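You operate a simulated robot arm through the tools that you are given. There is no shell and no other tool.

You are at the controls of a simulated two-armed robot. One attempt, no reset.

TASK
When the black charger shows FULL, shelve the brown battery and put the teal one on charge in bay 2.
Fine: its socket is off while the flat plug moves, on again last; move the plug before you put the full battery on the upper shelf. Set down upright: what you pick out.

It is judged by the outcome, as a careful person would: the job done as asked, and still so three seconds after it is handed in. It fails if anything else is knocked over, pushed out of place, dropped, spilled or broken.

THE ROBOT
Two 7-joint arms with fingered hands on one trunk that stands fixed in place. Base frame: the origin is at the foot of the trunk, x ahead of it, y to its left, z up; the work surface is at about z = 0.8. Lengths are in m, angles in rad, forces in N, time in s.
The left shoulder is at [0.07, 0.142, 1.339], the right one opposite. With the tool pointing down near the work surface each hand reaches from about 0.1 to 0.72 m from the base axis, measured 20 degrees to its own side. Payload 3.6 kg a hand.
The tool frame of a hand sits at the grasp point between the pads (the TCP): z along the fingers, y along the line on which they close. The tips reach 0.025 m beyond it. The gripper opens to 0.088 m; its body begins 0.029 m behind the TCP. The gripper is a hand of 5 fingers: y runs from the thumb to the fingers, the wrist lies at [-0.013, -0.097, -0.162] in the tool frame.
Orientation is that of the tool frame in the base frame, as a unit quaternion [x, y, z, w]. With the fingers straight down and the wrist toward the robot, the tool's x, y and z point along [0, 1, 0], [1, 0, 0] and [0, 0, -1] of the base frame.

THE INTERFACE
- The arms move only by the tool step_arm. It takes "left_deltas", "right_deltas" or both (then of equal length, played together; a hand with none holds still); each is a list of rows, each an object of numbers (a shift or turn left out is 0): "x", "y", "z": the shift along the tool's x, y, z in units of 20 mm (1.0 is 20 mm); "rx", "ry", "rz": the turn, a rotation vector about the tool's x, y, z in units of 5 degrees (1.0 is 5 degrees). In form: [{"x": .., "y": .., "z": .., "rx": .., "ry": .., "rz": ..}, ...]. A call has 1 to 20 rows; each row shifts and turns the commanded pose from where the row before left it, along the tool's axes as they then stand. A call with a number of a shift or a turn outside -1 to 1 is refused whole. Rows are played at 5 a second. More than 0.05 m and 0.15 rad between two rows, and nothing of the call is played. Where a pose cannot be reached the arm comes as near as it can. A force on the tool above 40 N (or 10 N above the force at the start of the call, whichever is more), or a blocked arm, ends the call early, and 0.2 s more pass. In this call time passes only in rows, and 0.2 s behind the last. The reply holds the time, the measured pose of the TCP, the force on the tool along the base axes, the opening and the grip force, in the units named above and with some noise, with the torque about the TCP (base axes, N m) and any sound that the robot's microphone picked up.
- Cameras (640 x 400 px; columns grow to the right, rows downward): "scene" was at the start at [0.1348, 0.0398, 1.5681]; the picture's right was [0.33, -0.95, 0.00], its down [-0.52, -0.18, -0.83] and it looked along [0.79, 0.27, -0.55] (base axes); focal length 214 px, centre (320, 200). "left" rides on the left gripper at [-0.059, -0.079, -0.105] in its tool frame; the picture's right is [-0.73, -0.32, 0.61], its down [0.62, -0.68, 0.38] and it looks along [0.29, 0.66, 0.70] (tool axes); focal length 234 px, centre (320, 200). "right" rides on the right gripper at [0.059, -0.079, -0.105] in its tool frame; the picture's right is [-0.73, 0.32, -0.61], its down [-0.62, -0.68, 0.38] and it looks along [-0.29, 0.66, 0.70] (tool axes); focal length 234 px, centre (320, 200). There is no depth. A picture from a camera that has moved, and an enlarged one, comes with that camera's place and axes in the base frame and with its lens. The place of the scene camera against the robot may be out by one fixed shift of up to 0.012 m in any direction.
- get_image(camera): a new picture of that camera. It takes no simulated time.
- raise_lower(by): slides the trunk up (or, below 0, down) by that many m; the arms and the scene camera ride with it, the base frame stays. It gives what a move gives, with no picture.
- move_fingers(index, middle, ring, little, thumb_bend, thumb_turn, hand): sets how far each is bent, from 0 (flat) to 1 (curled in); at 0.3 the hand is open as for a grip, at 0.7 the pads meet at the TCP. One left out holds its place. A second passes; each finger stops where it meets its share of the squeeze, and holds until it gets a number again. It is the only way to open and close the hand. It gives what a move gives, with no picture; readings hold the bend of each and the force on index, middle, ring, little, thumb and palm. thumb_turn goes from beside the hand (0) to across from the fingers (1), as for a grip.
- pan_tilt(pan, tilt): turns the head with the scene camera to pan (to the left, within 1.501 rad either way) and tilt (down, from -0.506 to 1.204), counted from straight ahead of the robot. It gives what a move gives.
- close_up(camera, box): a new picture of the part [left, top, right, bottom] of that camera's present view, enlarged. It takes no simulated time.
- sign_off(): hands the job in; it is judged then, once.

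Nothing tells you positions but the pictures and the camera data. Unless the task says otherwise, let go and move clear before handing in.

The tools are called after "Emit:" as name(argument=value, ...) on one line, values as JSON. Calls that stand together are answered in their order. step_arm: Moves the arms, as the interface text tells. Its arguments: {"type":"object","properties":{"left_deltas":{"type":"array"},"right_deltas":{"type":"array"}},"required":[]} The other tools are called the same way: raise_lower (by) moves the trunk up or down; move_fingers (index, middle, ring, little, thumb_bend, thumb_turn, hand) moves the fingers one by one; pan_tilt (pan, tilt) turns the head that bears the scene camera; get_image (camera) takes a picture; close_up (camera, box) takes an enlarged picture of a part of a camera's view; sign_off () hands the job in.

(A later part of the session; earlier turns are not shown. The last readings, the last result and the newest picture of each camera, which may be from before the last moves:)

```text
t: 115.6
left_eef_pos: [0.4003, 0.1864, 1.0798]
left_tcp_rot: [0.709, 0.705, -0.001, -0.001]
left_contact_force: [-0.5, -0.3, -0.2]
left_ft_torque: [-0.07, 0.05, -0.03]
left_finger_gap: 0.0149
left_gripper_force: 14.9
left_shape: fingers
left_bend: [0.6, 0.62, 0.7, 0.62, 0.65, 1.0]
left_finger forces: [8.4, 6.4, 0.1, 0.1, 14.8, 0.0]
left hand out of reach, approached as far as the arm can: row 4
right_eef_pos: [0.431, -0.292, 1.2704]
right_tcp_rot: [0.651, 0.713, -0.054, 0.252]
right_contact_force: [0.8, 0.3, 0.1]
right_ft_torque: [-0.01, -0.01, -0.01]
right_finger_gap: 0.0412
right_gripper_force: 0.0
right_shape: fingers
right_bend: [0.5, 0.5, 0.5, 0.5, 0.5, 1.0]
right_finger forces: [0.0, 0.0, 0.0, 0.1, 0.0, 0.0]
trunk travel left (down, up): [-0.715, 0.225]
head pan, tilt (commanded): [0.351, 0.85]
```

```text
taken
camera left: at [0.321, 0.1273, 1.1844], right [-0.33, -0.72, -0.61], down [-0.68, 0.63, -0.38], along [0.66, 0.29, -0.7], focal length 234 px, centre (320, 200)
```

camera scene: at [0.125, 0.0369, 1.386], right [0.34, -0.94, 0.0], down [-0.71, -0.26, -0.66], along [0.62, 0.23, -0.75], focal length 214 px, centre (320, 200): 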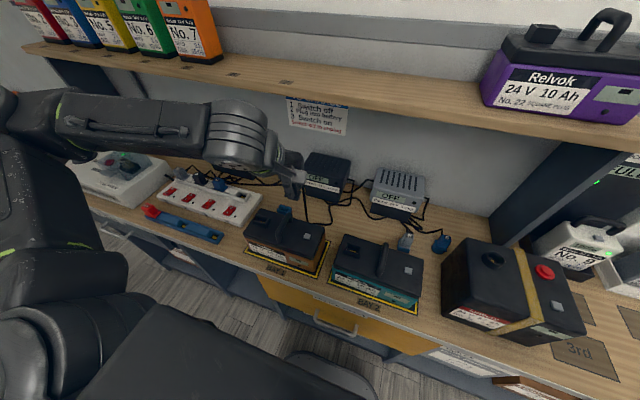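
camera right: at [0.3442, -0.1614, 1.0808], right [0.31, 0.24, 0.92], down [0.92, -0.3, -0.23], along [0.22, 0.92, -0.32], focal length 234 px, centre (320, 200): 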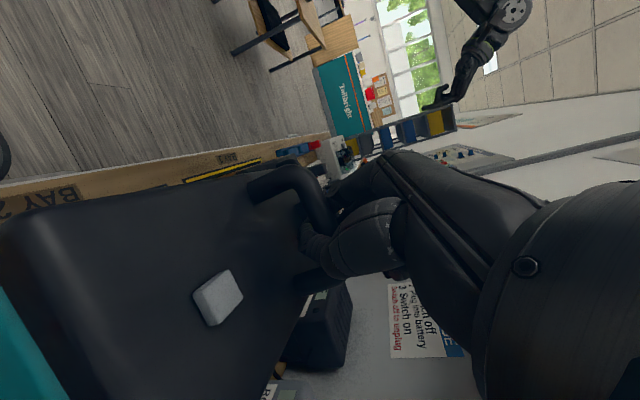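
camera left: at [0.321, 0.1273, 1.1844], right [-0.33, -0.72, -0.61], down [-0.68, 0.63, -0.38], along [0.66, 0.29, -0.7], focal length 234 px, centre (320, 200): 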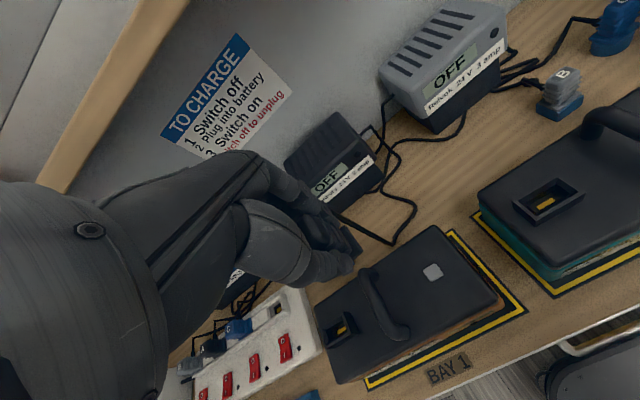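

Emit:
close_up(camera="left", box=[290, 280, 390, 360])

Emit:
close_up(camera="left", box=[500, 160, 600, 240])

Emit:
close_up(camera="left", box=[260, 150, 420, 310])

```text
5.00 times, centred on (340, 320) of left
camera zoom: at [0.321, 0.1273, 1.1844], right [-0.33, -0.72, -0.61], down [-0.68, 0.63, -0.38], along [0.66, 0.29, -0.7], focal length 1171 px, centre (220, -400)
```

zoom: 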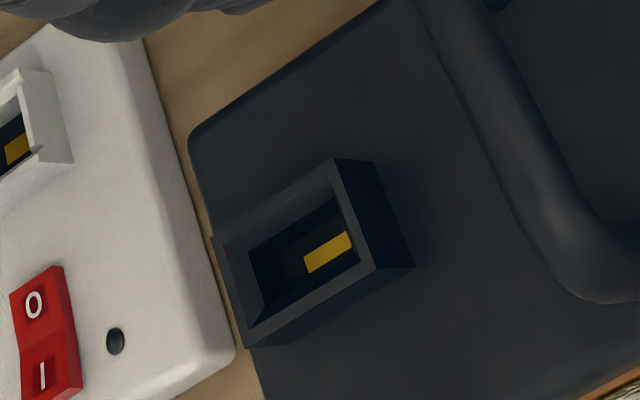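

```text
5.00 times, centred on (550, 200) of left
camera zoom: at [0.321, 0.1273, 1.1844], right [-0.33, -0.72, -0.61], down [-0.68, 0.63, -0.38], along [0.66, 0.29, -0.7], focal length 1171 px, centre (-830, 200)
```

zoom: 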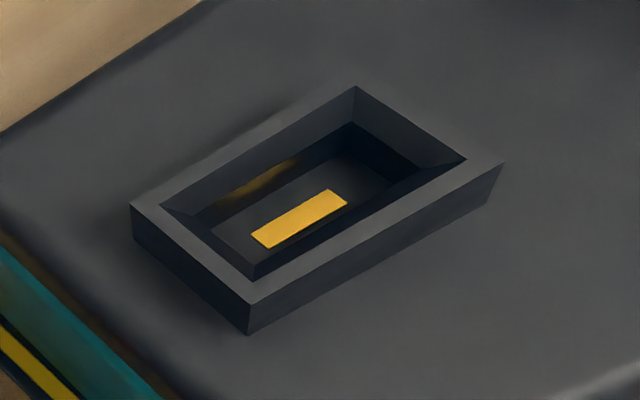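

```text
2.50 times, centred on (340, 230) of left
camera zoom: at [0.321, 0.1273, 1.1844], right [-0.33, -0.72, -0.61], down [-0.68, 0.63, -0.38], along [0.66, 0.29, -0.7], focal length 585 px, centre (270, 125)
```

zoom: 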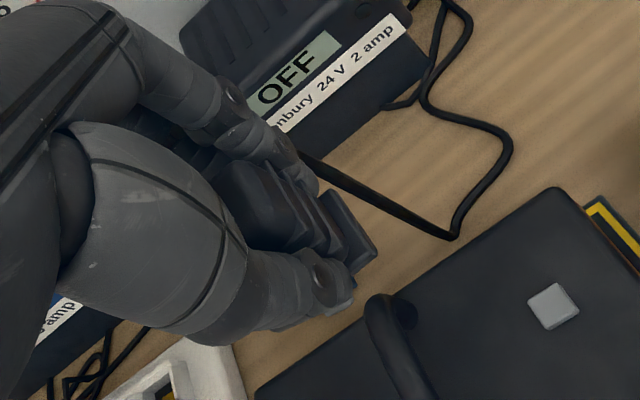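

Both cameras agree on the displacement. Continuing across to above teal's socket at (0.390, 0.037).

Emit:
step_arm(left_deltas=[{"x": -0.83, "y": -0.055, "z": 0.15}, {"x": -0.83, "y": -0.055, "z": 0.15}, {"x": -0.83, "y": -0.055, "z": 0.15}, {"x": -0.83, "y": -0.055, "z": 0.15}, {"x": -0.83, "y": -0.055, "z": 0.15}, {"x": -0.83, "y": -0.055, "z": 0.15}, {"x": -0.83, "y": -0.055, "z": 0.15}, {"x": -0.83, "y": -0.055, "z": 0.15}, {"x": -0.83, "y": -0.055, "z": 0.15, "rz": 0.6}])

Emit:
get_image(camera="left")

Emit:
get_image(camera="scene")

```text
t: 117.6
left_eef_pos: [0.3877, 0.0345, 1.0497]
left_tcp_rot: [0.728, 0.686, 0.0, 0.0]
left_contact_force: [0.1, 0.2, -0.6]
left_ft_torque: [-0.01, 0.05, 0.0]
left_finger_gap: 0.0148
left_gripper_force: 15.2
left_shape: fingers
left_bend: [0.6, 0.62, 0.7, 0.62, 0.65, 1.0]
left_finger forces: [8.2, 6.3, 0.0, 0.0, 14.8, 0.0]
right_eef_pos: [0.4304, -0.2929, 1.2711]
right_tcp_rot: [0.652, 0.713, -0.054, 0.251]
right_contact_force: [-0.3, -0.2, 0.5]
right_ft_torque: [0.01, -0.02, 0.0]
right_finger_gap: 0.0411
right_gripper_force: 0.0
right_shape: fingers
right_bend: [0.5, 0.5, 0.5, 0.5, 0.5, 1.0]
right_finger forces: [0.0, 0.0, 0.1, 0.0, 0.1, 0.0]
trunk travel left (down, up): [-0.715, 0.225]
head pan, tilt (commanded): [0.351, 0.85]
```

```text
taken
camera left: at [0.3051, -0.019, 1.1547], right [-0.36, -0.71, -0.61], down [-0.64, 0.66, -0.38], along [0.67, 0.25, -0.7], focal length 234 px, centre (320, 200)
```

left: 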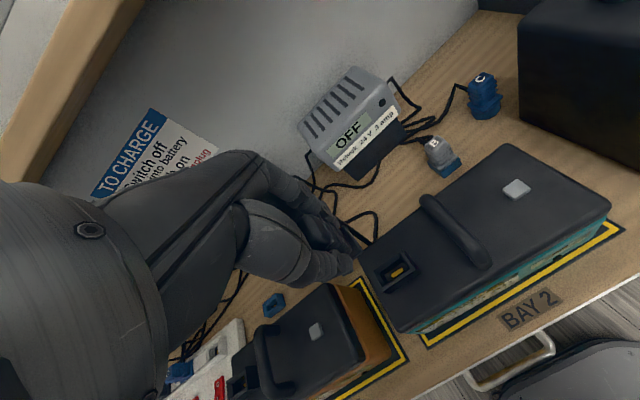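

```text
taken
camera scene: at [0.1249, 0.0372, 1.386], right [0.34, -0.94, 0.0], down [-0.71, -0.26, -0.66], along [0.62, 0.23, -0.75], focal length 214 px, centre (320, 200)
```

scene: 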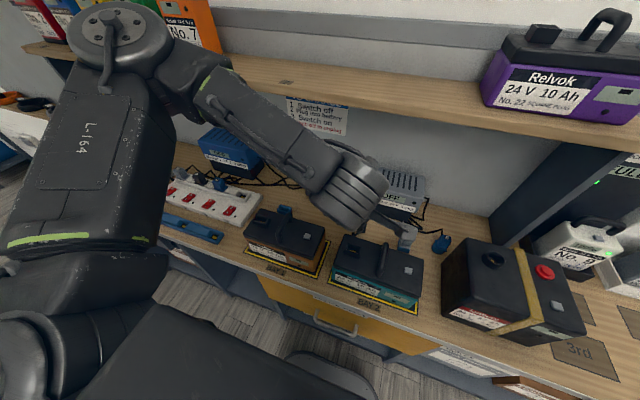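

Emit:
step_arm(left_deltas=[{"x": 0.13, "y": 0.14, "z": 0.6}, {"z": 0.8}, {"z": 0.8}, {"z": 0.8}])

Emit:
close_up(camera="left", box=[230, 130, 470, 330])

Emit:
close_up(camera="scene", box=[300, 170, 440, 290])

```text
t: 118.6
left_eef_pos: [0.3909, 0.039, 0.9905]
left_tcp_rot: [0.727, 0.687, 0.0, -0.001]
left_contact_force: [0.0, 0.5, -0.9]
left_ft_torque: [-0.01, 0.01, 0.0]
left_finger_gap: 0.0146
left_gripper_force: 14.9
left_shape: fingers
left_bend: [0.6, 0.62, 0.7, 0.62, 0.65, 1.0]
left_finger forces: [8.2, 6.5, 0.0, 0.0, 14.7, 0.0]
right_eef_pos: [0.4306, -0.2913, 1.2716]
right_tcp_rot: [0.651, 0.714, -0.054, 0.251]
right_contact_force: [0.3, 0.2, -0.1]
right_ft_torque: [-0.04, 0.03, 0.01]
right_finger_gap: 0.0414
right_gripper_force: 0.0
right_shape: fingers
right_bend: [0.5, 0.5, 0.5, 0.5, 0.5, 1.0]
right_finger forces: [0.0, 0.0, 0.1, 0.0, 0.0, 0.0]
trunk travel left (down, up): [-0.715, 0.225]
head pan, tilt (commanded): [0.351, 0.85]
```

```text
2.00 times, centred on (350, 230) of left
camera zoom: at [0.3086, -0.0157, 1.0949], right [-0.36, -0.71, -0.61], down [-0.64, 0.66, -0.38], along [0.67, 0.25, -0.7], focal length 468 px, centre (260, 140)
```

zoom: 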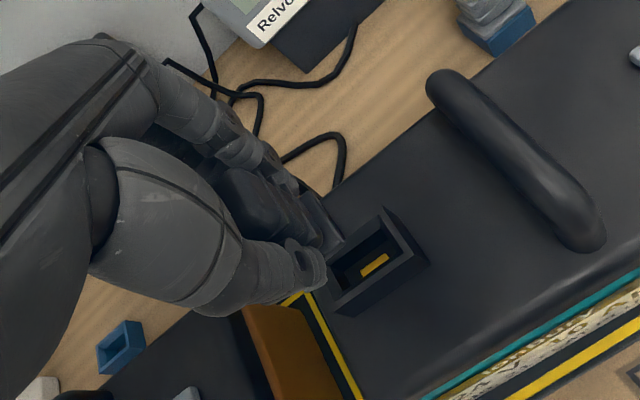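

```text
3.33 times, centred on (370, 230) of scene
camera zoom: at [0.1249, 0.0375, 1.386], right [0.34, -0.94, 0.0], down [-0.71, -0.26, -0.66], along [0.62, 0.23, -0.75], focal length 715 px, centre (153, 100)
```

zoom: 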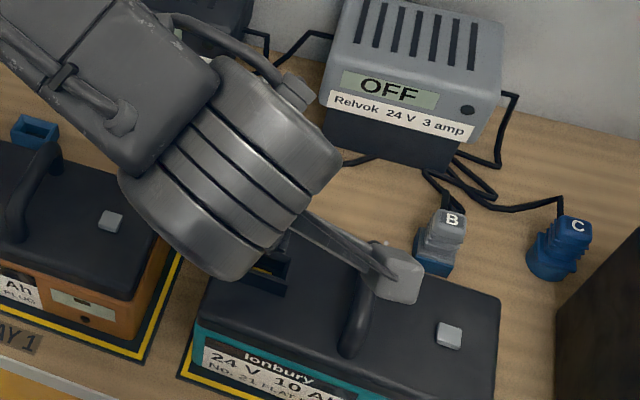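

Emit:
close_up(camera="left", box=[310, 200, 410, 280])

```text
5.00 times, centred on (360, 240) of left
camera zoom: at [0.3086, -0.0157, 1.0949], right [-0.36, -0.71, -0.61], down [-0.64, 0.66, -0.38], along [0.67, 0.25, -0.7], focal length 1171 px, centre (120, 0)
```

zoom: 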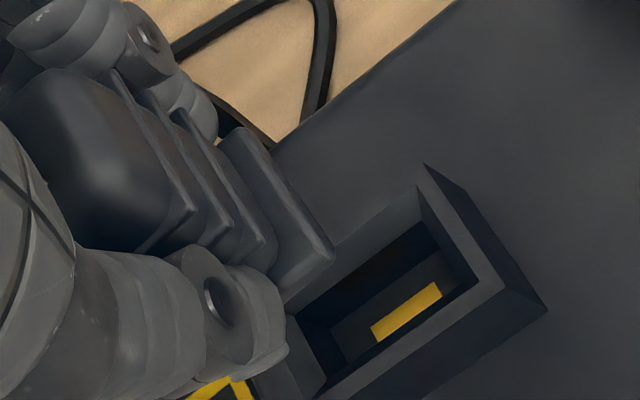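

Alignment checks out to within about 1.5 mm. Lowering the plug into teal's socket gently.

Emit:
step_arm(left_deltas=[{"z": 0.4}, {"z": 0.4}, {"z": 0.3}, {"z": 0.3}])

Emit:
close_up(camera="left", box=[290, 180, 410, 280])

```text
t: 119.6
left_eef_pos: [0.3889, 0.0416, 0.9637]
left_tcp_rot: [0.728, 0.686, 0.0, -0.001]
left_contact_force: [0.1, 0.3, 0.3]
left_ft_torque: [0.0, 0.0, 0.0]
left_finger_gap: 0.0145
left_gripper_force: 14.5
left_shape: fingers
left_bend: [0.6, 0.62, 0.7, 0.62, 0.65, 1.0]
left_finger forces: [8.4, 6.4, 0.0, 0.0, 14.8, 0.0]
right_eef_pos: [0.4309, -0.2919, 1.2706]
right_tcp_rot: [0.652, 0.713, -0.055, 0.253]
right_contact_force: [0.9, -0.7, -0.3]
right_ft_torque: [-0.01, -0.01, 0.01]
right_finger_gap: 0.0412
right_gripper_force: 0.0
right_shape: fingers
right_bend: [0.5, 0.5, 0.5, 0.5, 0.5, 1.0]
right_finger forces: [0.1, 0.1, 0.1, 0.0, 0.0, 0.0]
trunk travel left (down, up): [-0.715, 0.225]
head pan, tilt (commanded): [0.351, 0.85]
```

```text
4.00 times, centred on (350, 230) of left
camera zoom: at [0.3077, -0.0133, 1.0674], right [-0.36, -0.71, -0.61], down [-0.64, 0.66, -0.38], along [0.67, 0.25, -0.7], focal length 937 px, centre (200, 80)
```

zoom: 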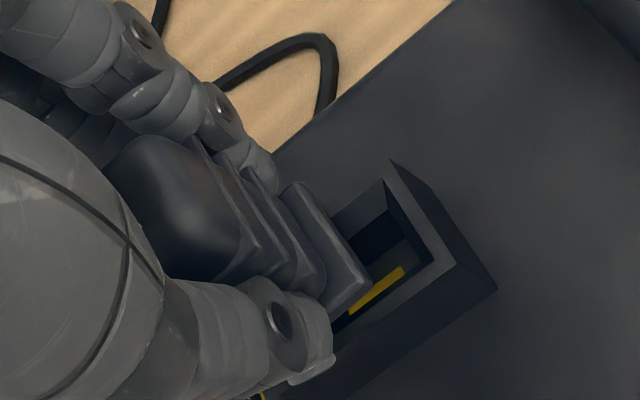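

The hand drifted ~3 mm in y while descending; I'll correct it and continue down.

Emit:
step_arm(left_deltas=[{"x": -0.16, "y": 0.08}])

Emit:
close_up(camera="left", box=[290, 180, 410, 280])

```text
t: 120.0
left_eef_pos: [0.3915, 0.0377, 0.9626]
left_tcp_rot: [0.727, 0.687, 0.0, 0.001]
left_contact_force: [-0.2, -0.7, -0.7]
left_ft_torque: [0.0, 0.01, 0.02]
left_finger_gap: 0.0148
left_gripper_force: 14.8
left_shape: fingers
left_bend: [0.6, 0.62, 0.7, 0.62, 0.65, 1.0]
left_finger forces: [8.3, 6.4, 0.1, 0.0, 14.8, 0.1]
right_eef_pos: [0.4309, -0.2928, 1.2722]
right_tcp_rot: [0.652, 0.713, -0.055, 0.252]
right_contact_force: [0.2, -0.2, 0.5]
right_ft_torque: [0.0, 0.0, 0.0]
right_finger_gap: 0.0411
right_gripper_force: 0.1
right_shape: fingers
right_bend: [0.5, 0.5, 0.5, 0.5, 0.5, 1.0]
right_finger forces: [0.0, 0.0, 0.1, 0.0, 0.1, 0.0]
trunk travel left (down, up): [-0.715, 0.225]
head pan, tilt (commanded): [0.351, 0.85]
```

```text
4.00 times, centred on (350, 230) of left
camera zoom: at [0.3089, -0.0168, 1.0676], right [-0.36, -0.71, -0.61], down [-0.64, 0.66, -0.38], along [0.67, 0.25, -0.7], focal length 937 px, centre (200, 80)
```

zoom: 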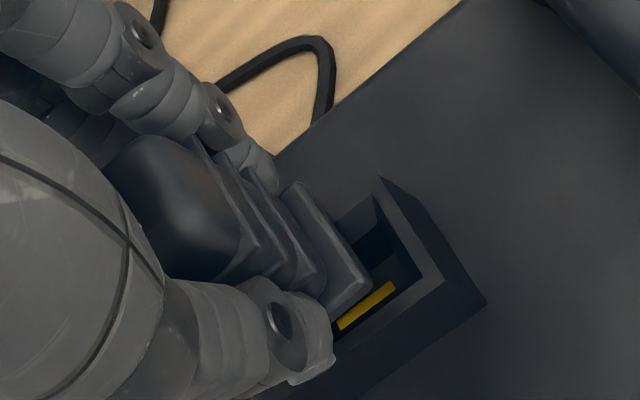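

Emit:
step_arm(left_deltas=[{"z": 0.25, "x": 0.04, "y": 0.02}, {"z": 0.25}, {"z": 0.2}])

Emit:
close_up(camera="left", box=[290, 180, 410, 280])

Emit:
close_up(camera="scene", box=[300, 170, 440, 290])

```text
t: 120.8
left_eef_pos: [0.3926, 0.039, 0.9485]
left_tcp_rot: [0.727, 0.686, 0.0, 0.0]
left_contact_force: [1.7, -2.6, 0.6]
left_ft_torque: [-0.07, -0.08, -0.03]
left_finger_gap: 0.0145
left_gripper_force: 15.0
left_shape: fingers
left_bend: [0.6, 0.62, 0.7, 0.62, 0.65, 1.0]
left_finger forces: [8.8, 7.4, 0.0, 0.0, 14.7, 0.0]
right_eef_pos: [0.4323, -0.2932, 1.2723]
right_tcp_rot: [0.651, 0.714, -0.054, 0.252]
right_contact_force: [-0.3, -0.3, 0.5]
right_ft_torque: [-0.02, -0.03, 0.03]
right_finger_gap: 0.0412
right_gripper_force: 0.1
right_shape: fingers
right_bend: [0.5, 0.5, 0.5, 0.5, 0.5, 1.0]
right_finger forces: [0.0, 0.0, 0.0, 0.0, 0.0, 0.1]
trunk travel left (down, up): [-0.715, 0.225]
head pan, tilt (commanded): [0.351, 0.85]
```

```text
4.00 times, centred on (350, 230) of left
camera zoom: at [0.3105, -0.0163, 1.0534], right [-0.36, -0.71, -0.61], down [-0.64, 0.66, -0.38], along [0.67, 0.25, -0.7], focal length 937 px, centre (200, 80)
```

zoom: 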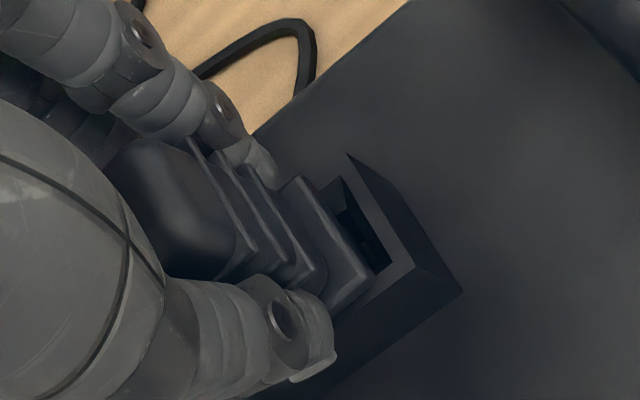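

```text
3.33 times, centred on (370, 230) of scene
camera zoom: at [0.1252, 0.0371, 1.386], right [0.34, -0.94, 0.0], down [-0.71, -0.26, -0.66], along [0.62, 0.23, -0.75], focal length 715 px, centre (153, 100)
```

zoom: 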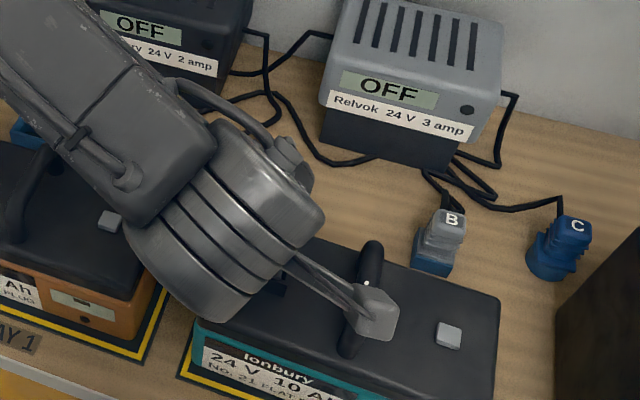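

Depth matches the earlier seated height, but it may need a few more millimetres. Pressing down gently in small steps.

Emit:
step_arm(left_deltas=[{"z": 0.1}, {"z": 0.1}])

Emit:
close_up(camera="left", box=[290, 180, 410, 280])

```text
t: 121.4
left_eef_pos: [0.3933, 0.0393, 0.946]
left_tcp_rot: [0.727, 0.686, 0.001, 0.0]
left_contact_force: [3.4, -4.3, 8.7]
left_ft_torque: [-0.08, -0.07, -0.1]
left_finger_gap: 0.0149
left_gripper_force: 16.9
left_shape: fingers
left_bend: [0.59, 0.61, 0.7, 0.62, 0.67, 1.0]
left_finger forces: [9.4, 9.1, 0.0, 0.0, 14.7, 0.0]
right_eef_pos: [0.4302, -0.2934, 1.2702]
right_tcp_rot: [0.651, 0.714, -0.055, 0.252]
right_contact_force: [0.3, -1.0, -0.2]
right_ft_torque: [0.04, 0.04, 0.01]
right_finger_gap: 0.0411
right_gripper_force: 0.0
right_shape: fingers
right_bend: [0.5, 0.5, 0.5, 0.5, 0.5, 1.0]
right_finger forces: [0.0, 0.0, 0.0, 0.1, 0.0, 0.0]
trunk travel left (down, up): [-0.715, 0.225]
head pan, tilt (commanded): [0.351, 0.85]
```

```text
4.00 times, centred on (350, 230) of left
camera zoom: at [0.3097, -0.0166, 1.0507], right [-0.36, -0.71, -0.61], down [-0.64, 0.66, -0.38], along [0.67, 0.25, -0.69], focal length 937 px, centre (200, 80)
```

zoom: 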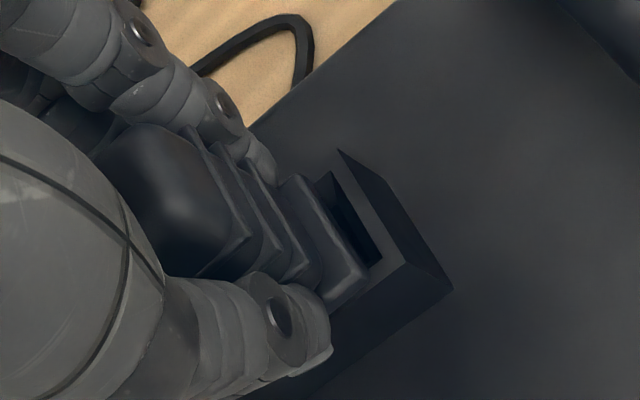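

Lateral forces suggest the plug is ~2 mm too far left and near; I'll nudge it right/back and watch the forces.

Emit:
step_arm(left_deltas=[{"x": -0.1, "y": 0.06}])

Emit:
close_up(camera="left", box=[290, 180, 410, 280])

```text
t: 121.8
left_eef_pos: [0.3927, 0.0374, 0.9466]
left_tcp_rot: [0.727, 0.686, 0.001, 0.0]
left_contact_force: [0.7, -0.1, 8.7]
left_ft_torque: [0.0, 0.04, -0.03]
left_finger_gap: 0.0145
left_gripper_force: 16.4
left_shape: fingers
left_bend: [0.59, 0.61, 0.7, 0.62, 0.67, 1.0]
left_finger forces: [8.3, 7.9, 0.0, 0.0, 16.2, 0.0]
right_eef_pos: [0.4298, -0.2924, 1.2717]
right_tcp_rot: [0.651, 0.714, -0.056, 0.253]
right_contact_force: [0.2, -0.4, 0.8]
right_ft_torque: [-0.01, 0.0, 0.01]
right_finger_gap: 0.041
right_gripper_force: 0.1
right_shape: fingers
right_bend: [0.5, 0.5, 0.5, 0.5, 0.5, 1.0]
right_finger forces: [0.0, 0.0, 0.0, 0.0, 0.0, 0.1]
trunk travel left (down, up): [-0.715, 0.225]
head pan, tilt (commanded): [0.351, 0.85]
```

```text
4.00 times, centred on (350, 230) of left
camera zoom: at [0.3105, -0.0175, 1.0505], right [-0.36, -0.71, -0.61], down [-0.64, 0.66, -0.38], along [0.67, 0.25, -0.7], focal length 937 px, centre (200, 80)
```

zoom: 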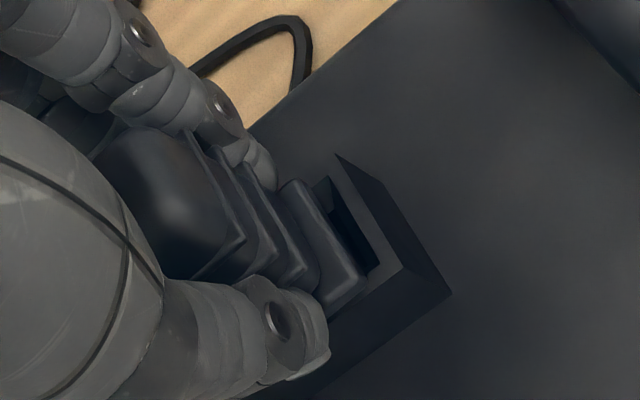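

Lateral forces are gone and there's a firm 9 N seat. Releasing the plug.

Emit:
move_fingers(hand="left", index=0.5, middle=0.5, ring=0.5, little=0.5, thumb_bend=0.52)

Emit:
close_up(camera="left", box=[270, 160, 430, 290])

```text
t: 122.8
left_eef_pos: [0.3938, 0.0365, 0.9456]
left_tcp_rot: [0.727, 0.687, 0.0, 0.0]
left_contact_force: [-0.6, -0.3, -0.1]
left_ft_torque: [0.03, 0.0, 0.02]
left_finger_gap: 0.0388
left_gripper_force: 0.0
left_shape: fingers
left_bend: [0.5, 0.5, 0.5, 0.5, 0.52, 1.0]
left_finger forces: [0.0, 0.1, 0.1, 0.0, 0.0, 0.0]
right_eef_pos: [0.4305, -0.2922, 1.2708]
right_tcp_rot: [0.652, 0.713, -0.055, 0.252]
right_contact_force: [0.2, 0.0, 0.3]
right_ft_torque: [0.0, 0.01, -0.01]
right_finger_gap: 0.0414
right_gripper_force: 0.1
right_shape: fingers
right_bend: [0.5, 0.5, 0.5, 0.5, 0.5, 1.0]
right_finger forces: [0.1, 0.1, 0.0, 0.0, 0.1, 0.1]
trunk travel left (down, up): [-0.715, 0.225]
head pan, tilt (commanded): [0.351, 0.85]
```

```text
3.08 times, centred on (350, 225) of left
camera zoom: at [0.3116, -0.018, 1.0502], right [-0.36, -0.71, -0.61], down [-0.64, 0.66, -0.38], along [0.67, 0.25, -0.7], focal length 720 px, centre (228, 123)
```

zoom: 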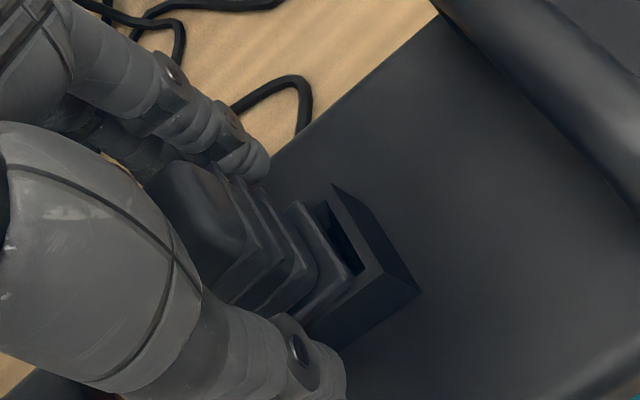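

Emit:
move_fingers(hand="left", index=0.42, middle=0.42, ring=0.42, little=0.42, thumb_bend=0.44)

Emit:
step_arm(left_deltas=[{"z": -0.4}, {"z": -0.6}, {"z": -0.8}, {"z": -0.8}, {"z": -0.8}])

Emit:
get_image(camera="left")

Emit:
close_up(camera="left", box=[300, 180, 460, 310])

```text
t: 123.8
left_eef_pos: [0.3945, 0.0376, 0.9457]
left_tcp_rot: [0.727, 0.686, 0.0, 0.0]
left_contact_force: [0.3, 0.0, -0.2]
left_ft_torque: [-0.04, -0.02, 0.02]
left_finger_gap: 0.0565
left_gripper_force: 0.1
left_shape: fingers
left_bend: [0.42, 0.42, 0.42, 0.42, 0.44, 0.99]
left_finger forces: [0.0, 0.0, 0.1, 0.0, 0.0, 0.0]
right_eef_pos: [0.4303, -0.2915, 1.2718]
right_tcp_rot: [0.651, 0.714, -0.055, 0.252]
right_contact_force: [-0.1, 0.2, 0.7]
right_ft_torque: [0.0, 0.0, 0.02]
right_finger_gap: 0.0412
right_gripper_force: 0.0
right_shape: fingers
right_bend: [0.5, 0.5, 0.5, 0.5, 0.5, 1.0]
right_finger forces: [0.1, 0.0, 0.0, 0.1, 0.1, 0.0]
trunk travel left (down, up): [-0.715, 0.225]
head pan, tilt (commanded): [0.351, 0.85]
```

```text
t: 125.0
left_eef_pos: [0.3918, 0.036, 1.015]
left_tcp_rot: [0.728, 0.686, 0.0, 0.0]
left_contact_force: [-0.2, 0.4, 0.5]
left_ft_torque: [0.02, -0.01, 0.0]
left_finger_gap: 0.0563
left_gripper_force: 0.1
left_shape: fingers
left_bend: [0.42, 0.42, 0.42, 0.42, 0.44, 0.99]
left_finger forces: [0.0, 0.0, 0.0, 0.1, 0.0, 0.0]
right_eef_pos: [0.4301, -0.2924, 1.2712]
right_tcp_rot: [0.651, 0.713, -0.055, 0.252]
right_contact_force: [0.5, 0.0, -0.1]
right_ft_torque: [-0.01, 0.03, 0.02]
right_finger_gap: 0.0413
right_gripper_force: 0.1
right_shape: fingers
right_bend: [0.5, 0.5, 0.5, 0.5, 0.5, 1.0]
right_finger forces: [0.1, 0.1, 0.1, 0.1, 0.0, 0.0]
trunk travel left (down, up): [-0.715, 0.225]
head pan, tilt (commanded): [0.351, 0.85]
```

```text
taken
camera left: at [0.3093, -0.0191, 1.1191], right [-0.36, -0.71, -0.61], down [-0.64, 0.66, -0.38], along [0.67, 0.25, -0.7], focal length 234 px, centre (320, 200)
```

left: 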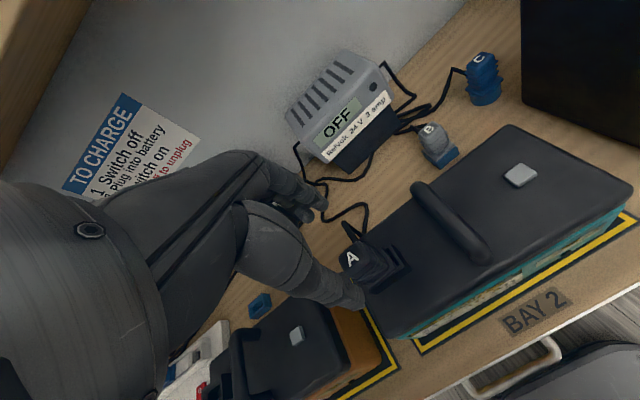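

```text
3.08 times, centred on (380, 245) of left
camera zoom: at [0.3093, -0.0191, 1.1191], right [-0.36, -0.71, -0.61], down [-0.64, 0.66, -0.38], along [0.67, 0.25, -0.7], focal length 720 px, centre (135, 62)
```

zoom: 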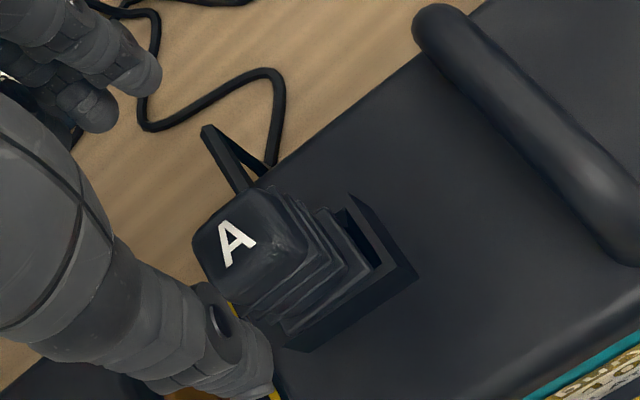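

Plug A is seated in teal at the same height (z≈0.961) it had in brown. Next I retreat the left hand to the left side and prepare the right arm to fetch the brown battery.

Emit:
step_arm(left_deltas=[{"z": -1}, {"z": -1}, {"x": 0.9, "y": -0.2, "z": -0.3}, {"x": 1, "y": -0.2, "z": -0.3}, {"x": 1, "y": -0.2, "z": -0.3}, {"x": 1, "y": -0.2, "z": -0.3}, {"x": 1, "y": -0.2, "z": -0.3}, {"x": 1, "y": -0.2, "z": -0.3}, {"x": 1, "y": -0.2, "z": -0.3}, {"x": 1, "y": -0.2, "z": -0.3}, {"x": 1, "y": -0.2, "z": -0.3}, {"x": 1, "y": -0.2, "z": -0.3}, {"x": 1, "y": -0.2, "z": -0.3}, {"x": 1, "y": -0.2, "z": -0.3}, {"x": 1, "y": -0.2, "z": -0.3}, {"x": 1, "y": -0.2, "z": -0.3}, {"x": 1, "y": -0.2, "z": -0.3}, {"x": 1, "y": -0.2, "z": -0.3}, {"x": 1, "y": -0.2, "z": -0.3}, {"x": 1, "y": -0.2, "z": -0.3}])

Emit:
get_image(camera="scene")

Emit:
close_up(camera="scene", box=[230, 170, 450, 320])

```text
t: 129.2
left_eef_pos: [0.4237, 0.3611, 1.1607]
left_tcp_rot: [0.728, 0.686, 0.0, 0.0]
left_contact_force: [0.1, 0.5, 0.3]
left_ft_torque: [0.0, 0.0, -0.01]
left_finger_gap: 0.0563
left_gripper_force: 0.1
left_shape: fingers
left_bend: [0.42, 0.42, 0.42, 0.42, 0.44, 0.99]
left_finger forces: [0.0, 0.0, 0.0, 0.0, 0.1, 0.0]
left hand out of reach, approached as far as the arm can: row 6, 7, 8, 10, 15, 16, 17, 18, 19, 20
right_eef_pos: [0.4313, -0.2913, 1.272]
right_tcp_rot: [0.652, 0.713, -0.055, 0.252]
right_contact_force: [0.1, -0.6, 0.2]
right_ft_torque: [0.0, -0.02, -0.01]
right_finger_gap: 0.0412
right_gripper_force: 0.1
right_shape: fingers
right_bend: [0.5, 0.5, 0.5, 0.5, 0.5, 1.0]
right_finger forces: [0.0, 0.1, 0.0, 0.1, 0.1, 0.0]
trunk travel left (down, up): [-0.715, 0.225]
head pan, tilt (commanded): [0.351, 0.85]
```

```text
taken
camera scene: at [0.1244, 0.038, 1.386], right [0.34, -0.94, 0.0], down [-0.71, -0.26, -0.66], along [0.62, 0.23, -0.75], focal length 214 px, centre (320, 200)
```

scene: 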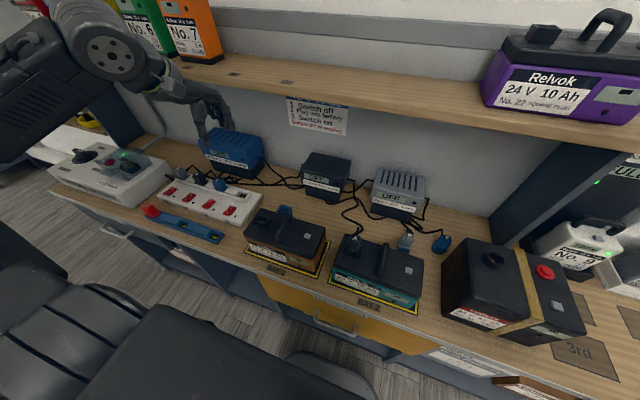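

```text
2.67 times, centred on (340, 245) of scene
camera zoom: at [0.1244, 0.038, 1.386], right [0.34, -0.94, 0.0], down [-0.71, -0.26, -0.66], along [0.62, 0.23, -0.75], focal length 572 px, centre (267, 80)
```

zoom: 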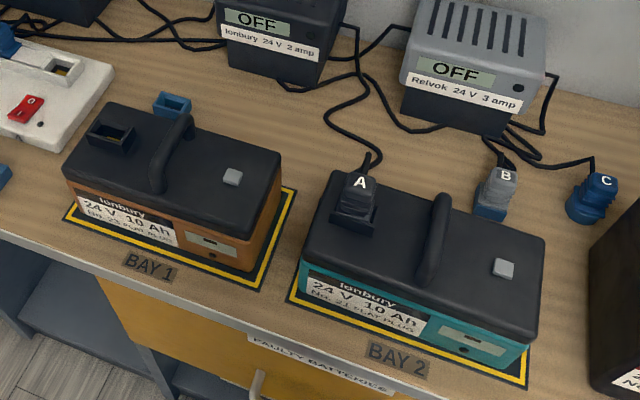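

Plug A sits properly in teal. I'll tuck the left hand further back and to the left.

Emit:
step_arm(left_deltas=[{"y": -0.8, "rz": -0.3}, {"y": -0.8, "rz": -0.4}, {"y": -0.8}, {"y": -0.8}, {"y": -0.8}, {"x": 0.8, "y": -0.2}, {"x": 0.8, "y": -0.2}, {"x": 0.8, "y": -0.2}, {"x": 0.8}, {"x": 0.8}, {"x": 0.8}, {"x": 0.8}])

Emit:
get_image(camera="scene")

```text
t: 131.8
left_eef_pos: [0.4321, 0.43, 1.1454]
left_tcp_rot: [0.706, 0.708, 0.0, 0.0]
left_contact_force: [0.4, 0.0, 0.7]
left_ft_torque: [0.0, 0.02, -0.02]
left_finger_gap: 0.0565
left_gripper_force: 0.1
left_shape: fingers
left_bend: [0.42, 0.42, 0.42, 0.42, 0.44, 0.99]
left_finger forces: [0.0, 0.0, 0.1, 0.0, 0.0, 0.1]
left hand out of reach, approached as far as the arm can: row 1, 2, 3, 4, 5, 6, 7, 8, 9
right_eef_pos: [0.4311, -0.2922, 1.2704]
right_tcp_rot: [0.651, 0.713, -0.055, 0.252]
right_contact_force: [0.4, 0.3, 0.1]
right_ft_torque: [-0.02, 0.0, 0.02]
right_finger_gap: 0.0414
right_gripper_force: 0.1
right_shape: fingers
right_bend: [0.5, 0.5, 0.5, 0.5, 0.5, 1.0]
right_finger forces: [0.0, 0.1, 0.0, 0.0, 0.0, 0.0]
trunk travel left (down, up): [-0.715, 0.225]
head pan, tilt (commanded): [0.351, 0.85]
```

```text
taken
camera scene: at [0.1244, 0.0381, 1.386], right [0.34, -0.94, 0.0], down [-0.71, -0.26, -0.66], along [0.62, 0.23, -0.75], focal length 214 px, centre (320, 200)
```

scene: 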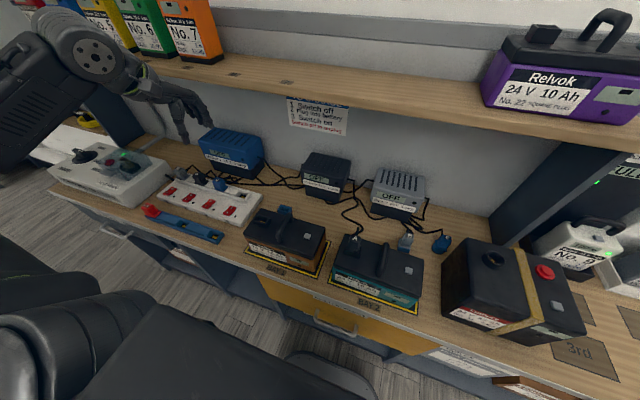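

Emit:
step_arm(left_deltas=[{"x": 0.9}, {"x": 0.9}, {"x": 0.9}, {"x": 0.9}, {"x": 0.9}, {"x": 0.9}, {"x": 0.9, "y": -0.3}, {"x": 0.9, "y": -0.3}])

Emit:
step_arm(left_deltas=[{"y": -0.8}, {"y": -0.8}, {"y": -0.8}, {"y": -0.8}])

```text
t: 133.6
left_eef_pos: [0.4221, 0.5728, 1.1456]
left_tcp_rot: [0.706, 0.708, 0.001, 0.0]
left_contact_force: [-0.4, 0.0, -0.6]
left_ft_torque: [-0.01, 0.01, 0.03]
left_finger_gap: 0.0565
left_gripper_force: 0.1
left_shape: fingers
left_bend: [0.42, 0.42, 0.42, 0.42, 0.44, 0.99]
left_finger forces: [0.0, 0.0, 0.0, 0.0, 0.0, 0.0]
right_eef_pos: [0.431, -0.2917, 1.2708]
right_tcp_rot: [0.651, 0.713, -0.055, 0.253]
right_contact_force: [0.9, -0.3, 0.6]
right_ft_torque: [-0.01, -0.03, -0.02]
right_finger_gap: 0.0411
right_gripper_force: 0.0
right_shape: fingers
right_bend: [0.5, 0.5, 0.5, 0.5, 0.5, 1.0]
right_finger forces: [0.0, 0.0, 0.1, 0.0, 0.0, 0.0]
trunk travel left (down, up): [-0.715, 0.225]
head pan, tilt (commanded): [0.351, 0.85]
```

```text
t: 134.6
left_eef_pos: [0.3558, 0.5726, 1.1445]
left_tcp_rot: [0.706, 0.708, 0.0, 0.0]
left_contact_force: [-0.7, -0.2, 0.6]
left_ft_torque: [0.0, -0.03, 0.02]
left_finger_gap: 0.0566
left_gripper_force: 0.1
left_shape: fingers
left_bend: [0.42, 0.42, 0.42, 0.42, 0.44, 0.99]
left_finger forces: [0.0, 0.0, 0.0, 0.0, 0.0, 0.0]
right_eef_pos: [0.4301, -0.2925, 1.2714]
right_tcp_rot: [0.652, 0.713, -0.055, 0.253]
right_contact_force: [-1.1, -0.5, 0.2]
right_ft_torque: [-0.01, -0.01, 0.06]
right_finger_gap: 0.0412
right_gripper_force: 0.1
right_shape: fingers
right_bend: [0.5, 0.5, 0.5, 0.5, 0.5, 1.0]
right_finger forces: [0.1, 0.0, 0.0, 0.1, 0.0, 0.0]
trunk travel left (down, up): [-0.715, 0.225]
head pan, tilt (commanded): [0.351, 0.85]
```

Left hand is parked out of the way. Now the right arm: retrace to mid-position and roll the hand back to the side-grip orientation.

Emit:
step_arm(right_deltas=[{"x": 0.91, "y": -0.09, "z": -0.48}, {"x": 0.91, "y": -0.09, "z": -0.48}, {"x": 0.91, "y": -0.09, "z": -0.48}, {"x": 0.91, "y": -0.09, "z": -0.48}, {"x": 0.91, "y": -0.09, "z": -0.48}, {"x": 0.91, "y": -0.09, "z": -0.48}, {"rx": -0.433, "ry": 0.251, "rz": -0.867}, {"rx": -0.433, "ry": 0.251, "rz": -0.867}, {"rx": -0.433, "ry": 0.251, "rz": -0.867}, {"rx": -0.433, "ry": 0.251, "rz": -0.867}, {"rx": -0.433, "ry": 0.251, "rz": -0.867}, {"rx": -0.433, "ry": 0.251, "rz": -0.867}, {"rx": -0.433, "ry": 0.251, "rz": -0.867}, {"rx": -0.433, "ry": 0.251, "rz": -0.867}, {"rx": -0.433, "ry": 0.251, "rz": -0.867}, {"rx": -0.433, "ry": 0.251, "rz": -0.867}])

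Emit:
get_image(camera="scene")

```text
t: 138.0
left_eef_pos: [0.3582, 0.5731, 1.1434]
left_tcp_rot: [0.706, 0.709, 0.0, 0.001]
left_contact_force: [0.9, -0.6, 0.2]
left_ft_torque: [0.0, 0.02, 0.0]
left_finger_gap: 0.0566
left_gripper_force: 0.0
left_shape: fingers
left_bend: [0.42, 0.42, 0.42, 0.42, 0.44, 0.99]
left_finger forces: [0.0, 0.0, 0.1, 0.0, 0.1, 0.1]
right_eef_pos: [0.402, -0.1696, 1.272]
right_tcp_rot: [0.293, 0.92, 0.053, 0.255]
right_contact_force: [0.4, 0.0, -0.3]
right_ft_torque: [-0.04, 0.02, 0.0]
right_finger_gap: 0.0414
right_gripper_force: 0.0
right_shape: fingers
right_bend: [0.5, 0.5, 0.5, 0.5, 0.5, 1.0]
right_finger forces: [0.1, 0.1, 0.0, 0.0, 0.0, 0.0]
right hand out of reach, approached as far as the arm can: row 16
trunk travel left (down, up): [-0.715, 0.225]
head pan, tilt (commanded): [0.351, 0.85]
```

```text
taken
camera scene: at [0.1257, 0.0377, 1.3859], right [0.34, -0.94, 0.0], down [-0.71, -0.26, -0.66], along [0.62, 0.23, -0.75], focal length 214 px, centre (320, 200)
```

scene: 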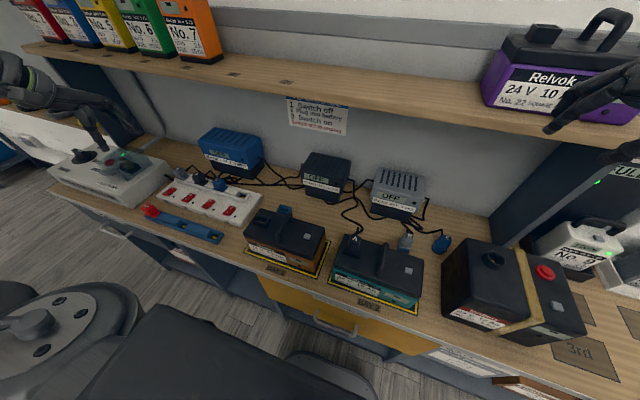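

Emit:
step_arm(right_deltas=[{"x": 0.83, "y": 0.85, "z": 0.26}, {"x": 0.83, "y": 0.85, "z": 0.26}, {"x": 0.83, "y": 0.85, "z": 0.26}, {"x": 0.83, "y": 0.85, "z": 0.26}, {"x": 0.83, "y": 0.85, "z": 0.26}, {"x": 0.83, "y": 0.85, "z": 0.26}, {"x": 0.83, "y": 0.85, "z": 0.26}, {"x": 0.83, "y": 0.85, "z": 0.26}, {"x": 0.83, "y": 0.85, "z": 0.26}, {"x": 0.83, "y": 0.85, "z": 0.26}, {"x": 0.83, "y": 0.85, "z": 0.26}, {"x": 0.83, "y": 0.85, "z": 0.26}])

Emit:
get_image(camera="scene")

```text
t: 140.6
left_eef_pos: [0.3575, 0.5746, 1.1434]
left_tcp_rot: [0.706, 0.708, -0.001, 0.0]
left_contact_force: [-0.6, 0.3, 0.2]
left_ft_torque: [-0.01, 0.03, 0.01]
left_finger_gap: 0.0565
left_gripper_force: 0.0
left_shape: fingers
left_bend: [0.42, 0.42, 0.42, 0.42, 0.44, 0.99]
left_finger forces: [0.0, 0.0, 0.0, 0.1, 0.0, 0.0]
right_eef_pos: [0.3923, 0.1109, 1.1822]
right_tcp_rot: [0.29, 0.921, 0.058, 0.253]
right_contact_force: [1.0, 1.0, -0.3]
right_ft_torque: [-0.03, -0.02, 0.0]
right_finger_gap: 0.0414
right_gripper_force: 0.0
right_shape: fingers
right_bend: [0.5, 0.5, 0.5, 0.5, 0.5, 1.0]
right_finger forces: [0.0, 0.0, 0.0, 0.1, 0.0, 0.0]
trunk travel left (down, up): [-0.715, 0.225]
head pan, tilt (commanded): [0.351, 0.85]
```

```text
taken
camera scene: at [0.1244, 0.039, 1.386], right [0.34, -0.94, 0.0], down [-0.71, -0.26, -0.66], along [0.62, 0.23, -0.75], focal length 214 px, centre (320, 200)
```

scene: 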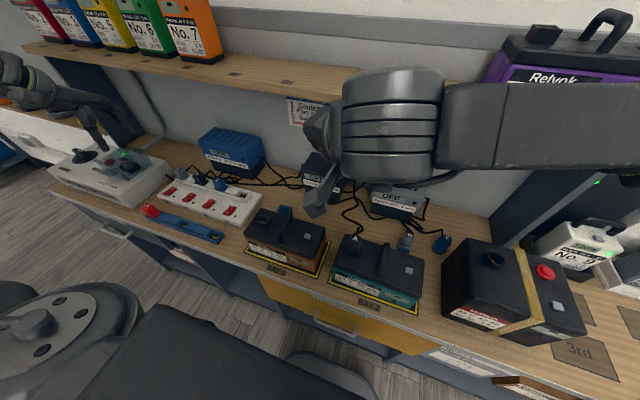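

Reachable. Brown's handle bar runs x 0.360–0.4345 at y≈0.2276, z≈0.924. I'll roll to ~85° and move above it, with the thumb pre-bent as before.

Emit:
step_arm(right_deltas=[{"x": 0.62, "y": 0.8, "z": 0.1}, {"x": 0.62, "y": 0.8, "z": 0.1}, {"x": 0.62, "y": 0.8, "z": 0.1}, {"x": 0.62, "y": 0.8, "z": 0.1}, {"rx": -0.394, "ry": 0.222, "rz": -0.778}, {"rx": -0.394, "ry": 0.222, "rz": -0.778}, {"rx": -0.394, "ry": 0.222, "rz": -0.778}, {"rx": -0.394, "ry": 0.222, "rz": -0.778}, {"rx": -0.394, "ry": 0.222, "rz": -0.778}, {"rx": -0.394, "ry": 0.222, "rz": -0.778}])

Emit:
move_fingers(hand="right", index=0.4, middle=0.4, ring=0.4, little=0.4, thumb_bend=0.56)

Emit:
pan_tilt(pan=0.5, tilt=0.8)

Emit:
get_image(camera="scene")

Emit:
get_image(camera="right")

```text
t: 142.8
left_eef_pos: [0.3585, 0.5738, 1.1441]
left_tcp_rot: [0.705, 0.709, 0.0, 0.001]
left_contact_force: [0.7, 0.5, 0.1]
left_ft_torque: [0.03, -0.01, 0.01]
left_finger_gap: 0.0565
left_gripper_force: 0.1
left_shape: fingers
left_bend: [0.42, 0.42, 0.42, 0.42, 0.44, 0.99]
left_finger forces: [0.0, 0.0, 0.0, 0.1, 0.1, 0.0]
right_eef_pos: [0.3961, 0.19, 1.1717]
right_tcp_rot: [0.065, 0.963, 0.117, 0.233]
right_contact_force: [0.3, -0.7, 0.6]
right_ft_torque: [0.01, -0.02, -0.04]
right_finger_gap: 0.041
right_gripper_force: 0.2
right_shape: fingers
right_bend: [0.5, 0.5, 0.5, 0.5, 0.5, 1.0]
right_finger forces: [0.0, 0.1, 0.1, 0.1, 0.0, 0.0]
trunk travel left (down, up): [-0.715, 0.225]
head pan, tilt (commanded): [0.351, 0.85]
```

```text
t: 143.8
left_eef_pos: [0.3586, 0.5741, 1.1434]
left_tcp_rot: [0.706, 0.709, 0.0, 0.0]
left_contact_force: [-1.0, 1.0, -0.5]
left_ft_torque: [-0.01, 0.03, 0.0]
left_finger_gap: 0.0564
left_gripper_force: 0.1
left_shape: fingers
left_bend: [0.42, 0.42, 0.42, 0.42, 0.44, 0.99]
left_finger forces: [0.0, 0.0, 0.0, 0.0, 0.0, 0.0]
right_eef_pos: [0.3951, 0.1896, 1.1712]
right_tcp_rot: [0.066, 0.963, 0.115, 0.234]
right_contact_force: [0.4, 0.0, -0.9]
right_ft_torque: [0.02, 0.0, -0.02]
right_finger_gap: 0.046
right_gripper_force: 0.0
right_shape: fingers
right_bend: [0.4, 0.4, 0.4, 0.4, 0.56, 1.0]
right_finger forces: [0.0, 0.0, 0.0, 0.0, 0.0, 0.1]
trunk travel left (down, up): [-0.715, 0.225]
head pan, tilt (commanded): [0.351, 0.85]
```

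```text
t: 144.5
left_eef_pos: [0.3576, 0.5737, 1.1437]
left_tcp_rot: [0.706, 0.708, 0.0, 0.001]
left_contact_force: [0.3, -0.5, 0.0]
left_ft_torque: [0.01, 0.0, -0.01]
left_finger_gap: 0.0562
left_gripper_force: 0.1
left_shape: fingers
left_bend: [0.42, 0.42, 0.42, 0.42, 0.44, 0.99]
left_finger forces: [0.0, 0.1, 0.1, 0.0, 0.0, 0.1]
right_eef_pos: [0.3951, 0.1906, 1.1704]
right_tcp_rot: [0.065, 0.963, 0.116, 0.234]
right_contact_force: [0.9, -1.0, 0.9]
right_ft_torque: [0.02, 0.02, 0.0]
right_finger_gap: 0.046
right_gripper_force: 0.0
right_shape: fingers
right_bend: [0.4, 0.4, 0.4, 0.4, 0.56, 1.0]
right_finger forces: [0.0, 0.0, 0.0, 0.0, 0.1, 0.0]
trunk travel left (down, up): [-0.715, 0.225]
head pan, tilt (commanded): [0.499, 0.799]
```

```text
taken
camera scene: at [0.1218, 0.0495, 1.39], right [0.48, -0.88, 0.0], down [-0.63, -0.34, -0.7], along [0.61, 0.33, -0.72], focal length 214 px, centre (320, 200)
```

scene: 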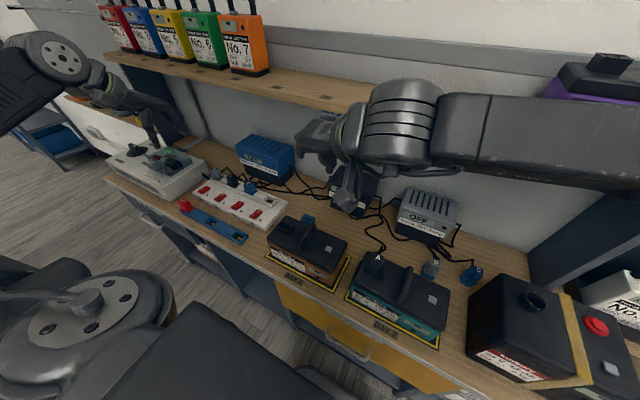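

```text
taken
camera right: at [0.2877, 0.1034, 1.2153], right [0.38, 0.06, 0.92], down [0.68, -0.7, -0.23], along [0.63, 0.72, -0.31], focal length 234 px, centre (320, 200)
```

right: 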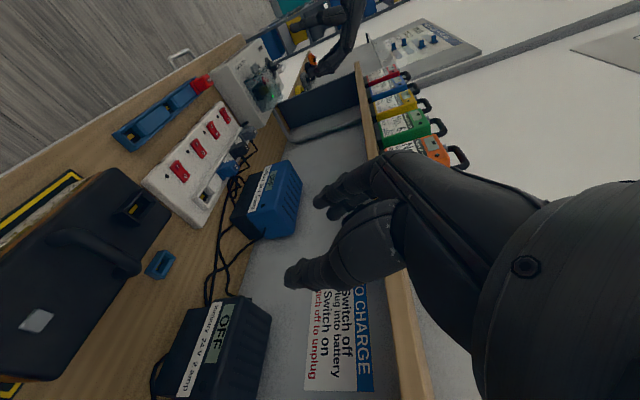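

Emit:
step_arm(right_deltas=[{"x": 0.83, "y": -0.18, "z": 0.51}, {"x": 0.83, "y": -0.18, "z": 0.51}, {"x": 0.83, "y": -0.18, "z": 0.51}, {"x": 0.83, "y": -0.18, "z": 0.51}, {"x": 0.83, "y": -0.18, "z": 0.51}, {"x": 0.83, "y": -0.18, "z": 0.51}, {"x": 0.83, "y": -0.18, "z": 0.51}])

Emit:
get_image(camera="right")

Emit:
close_up(camera="scene", box=[240, 120, 440, 310])

```text
t: 146.1
left_eef_pos: [0.3577, 0.5754, 1.1432]
left_tcp_rot: [0.706, 0.708, 0.001, 0.0]
left_contact_force: [-0.3, 0.2, -0.4]
left_ft_torque: [-0.02, -0.03, 0.01]
left_finger_gap: 0.0566
left_gripper_force: 0.0
left_shape: fingers
left_bend: [0.42, 0.42, 0.42, 0.42, 0.44, 0.99]
left_finger forces: [0.0, 0.0, 0.0, 0.0, 0.0, 0.0]
right_eef_pos: [0.3239, 0.2013, 1.0544]
right_tcp_rot: [0.065, 0.963, 0.116, 0.234]
right_contact_force: [0.2, -0.1, -0.2]
right_ft_torque: [-0.01, -0.03, -0.02]
right_finger_gap: 0.0459
right_gripper_force: 0.1
right_shape: fingers
right_bend: [0.4, 0.4, 0.4, 0.4, 0.56, 1.0]
right_finger forces: [0.0, 0.1, 0.0, 0.0, 0.1, 0.1]
trunk travel left (down, up): [-0.715, 0.225]
head pan, tilt (commanded): [0.499, 0.799]
```

```text
taken
camera right: at [0.2168, 0.1154, 1.0975], right [0.38, 0.06, 0.92], down [0.68, -0.7, -0.23], along [0.63, 0.72, -0.31], focal length 234 px, centre (320, 200)
```

right: 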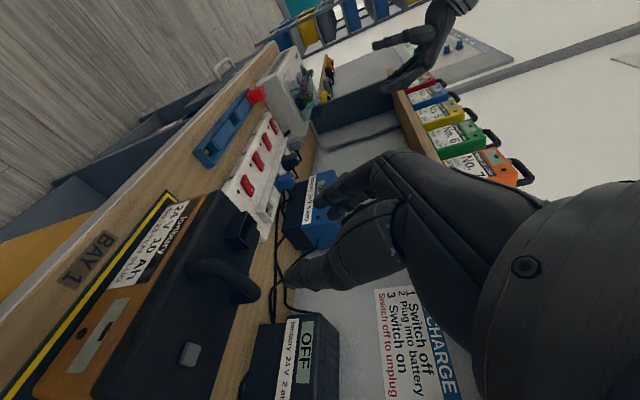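

```text
2.11 times, centred on (340, 215) of scene
camera zoom: at [0.1217, 0.0499, 1.3901], right [0.48, -0.88, 0.0], down [-0.63, -0.34, -0.7], along [0.61, 0.33, -0.72], focal length 452 px, centre (278, 168)
```

zoom: 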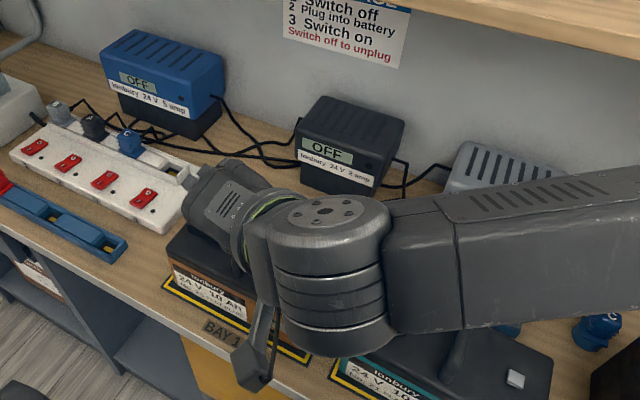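

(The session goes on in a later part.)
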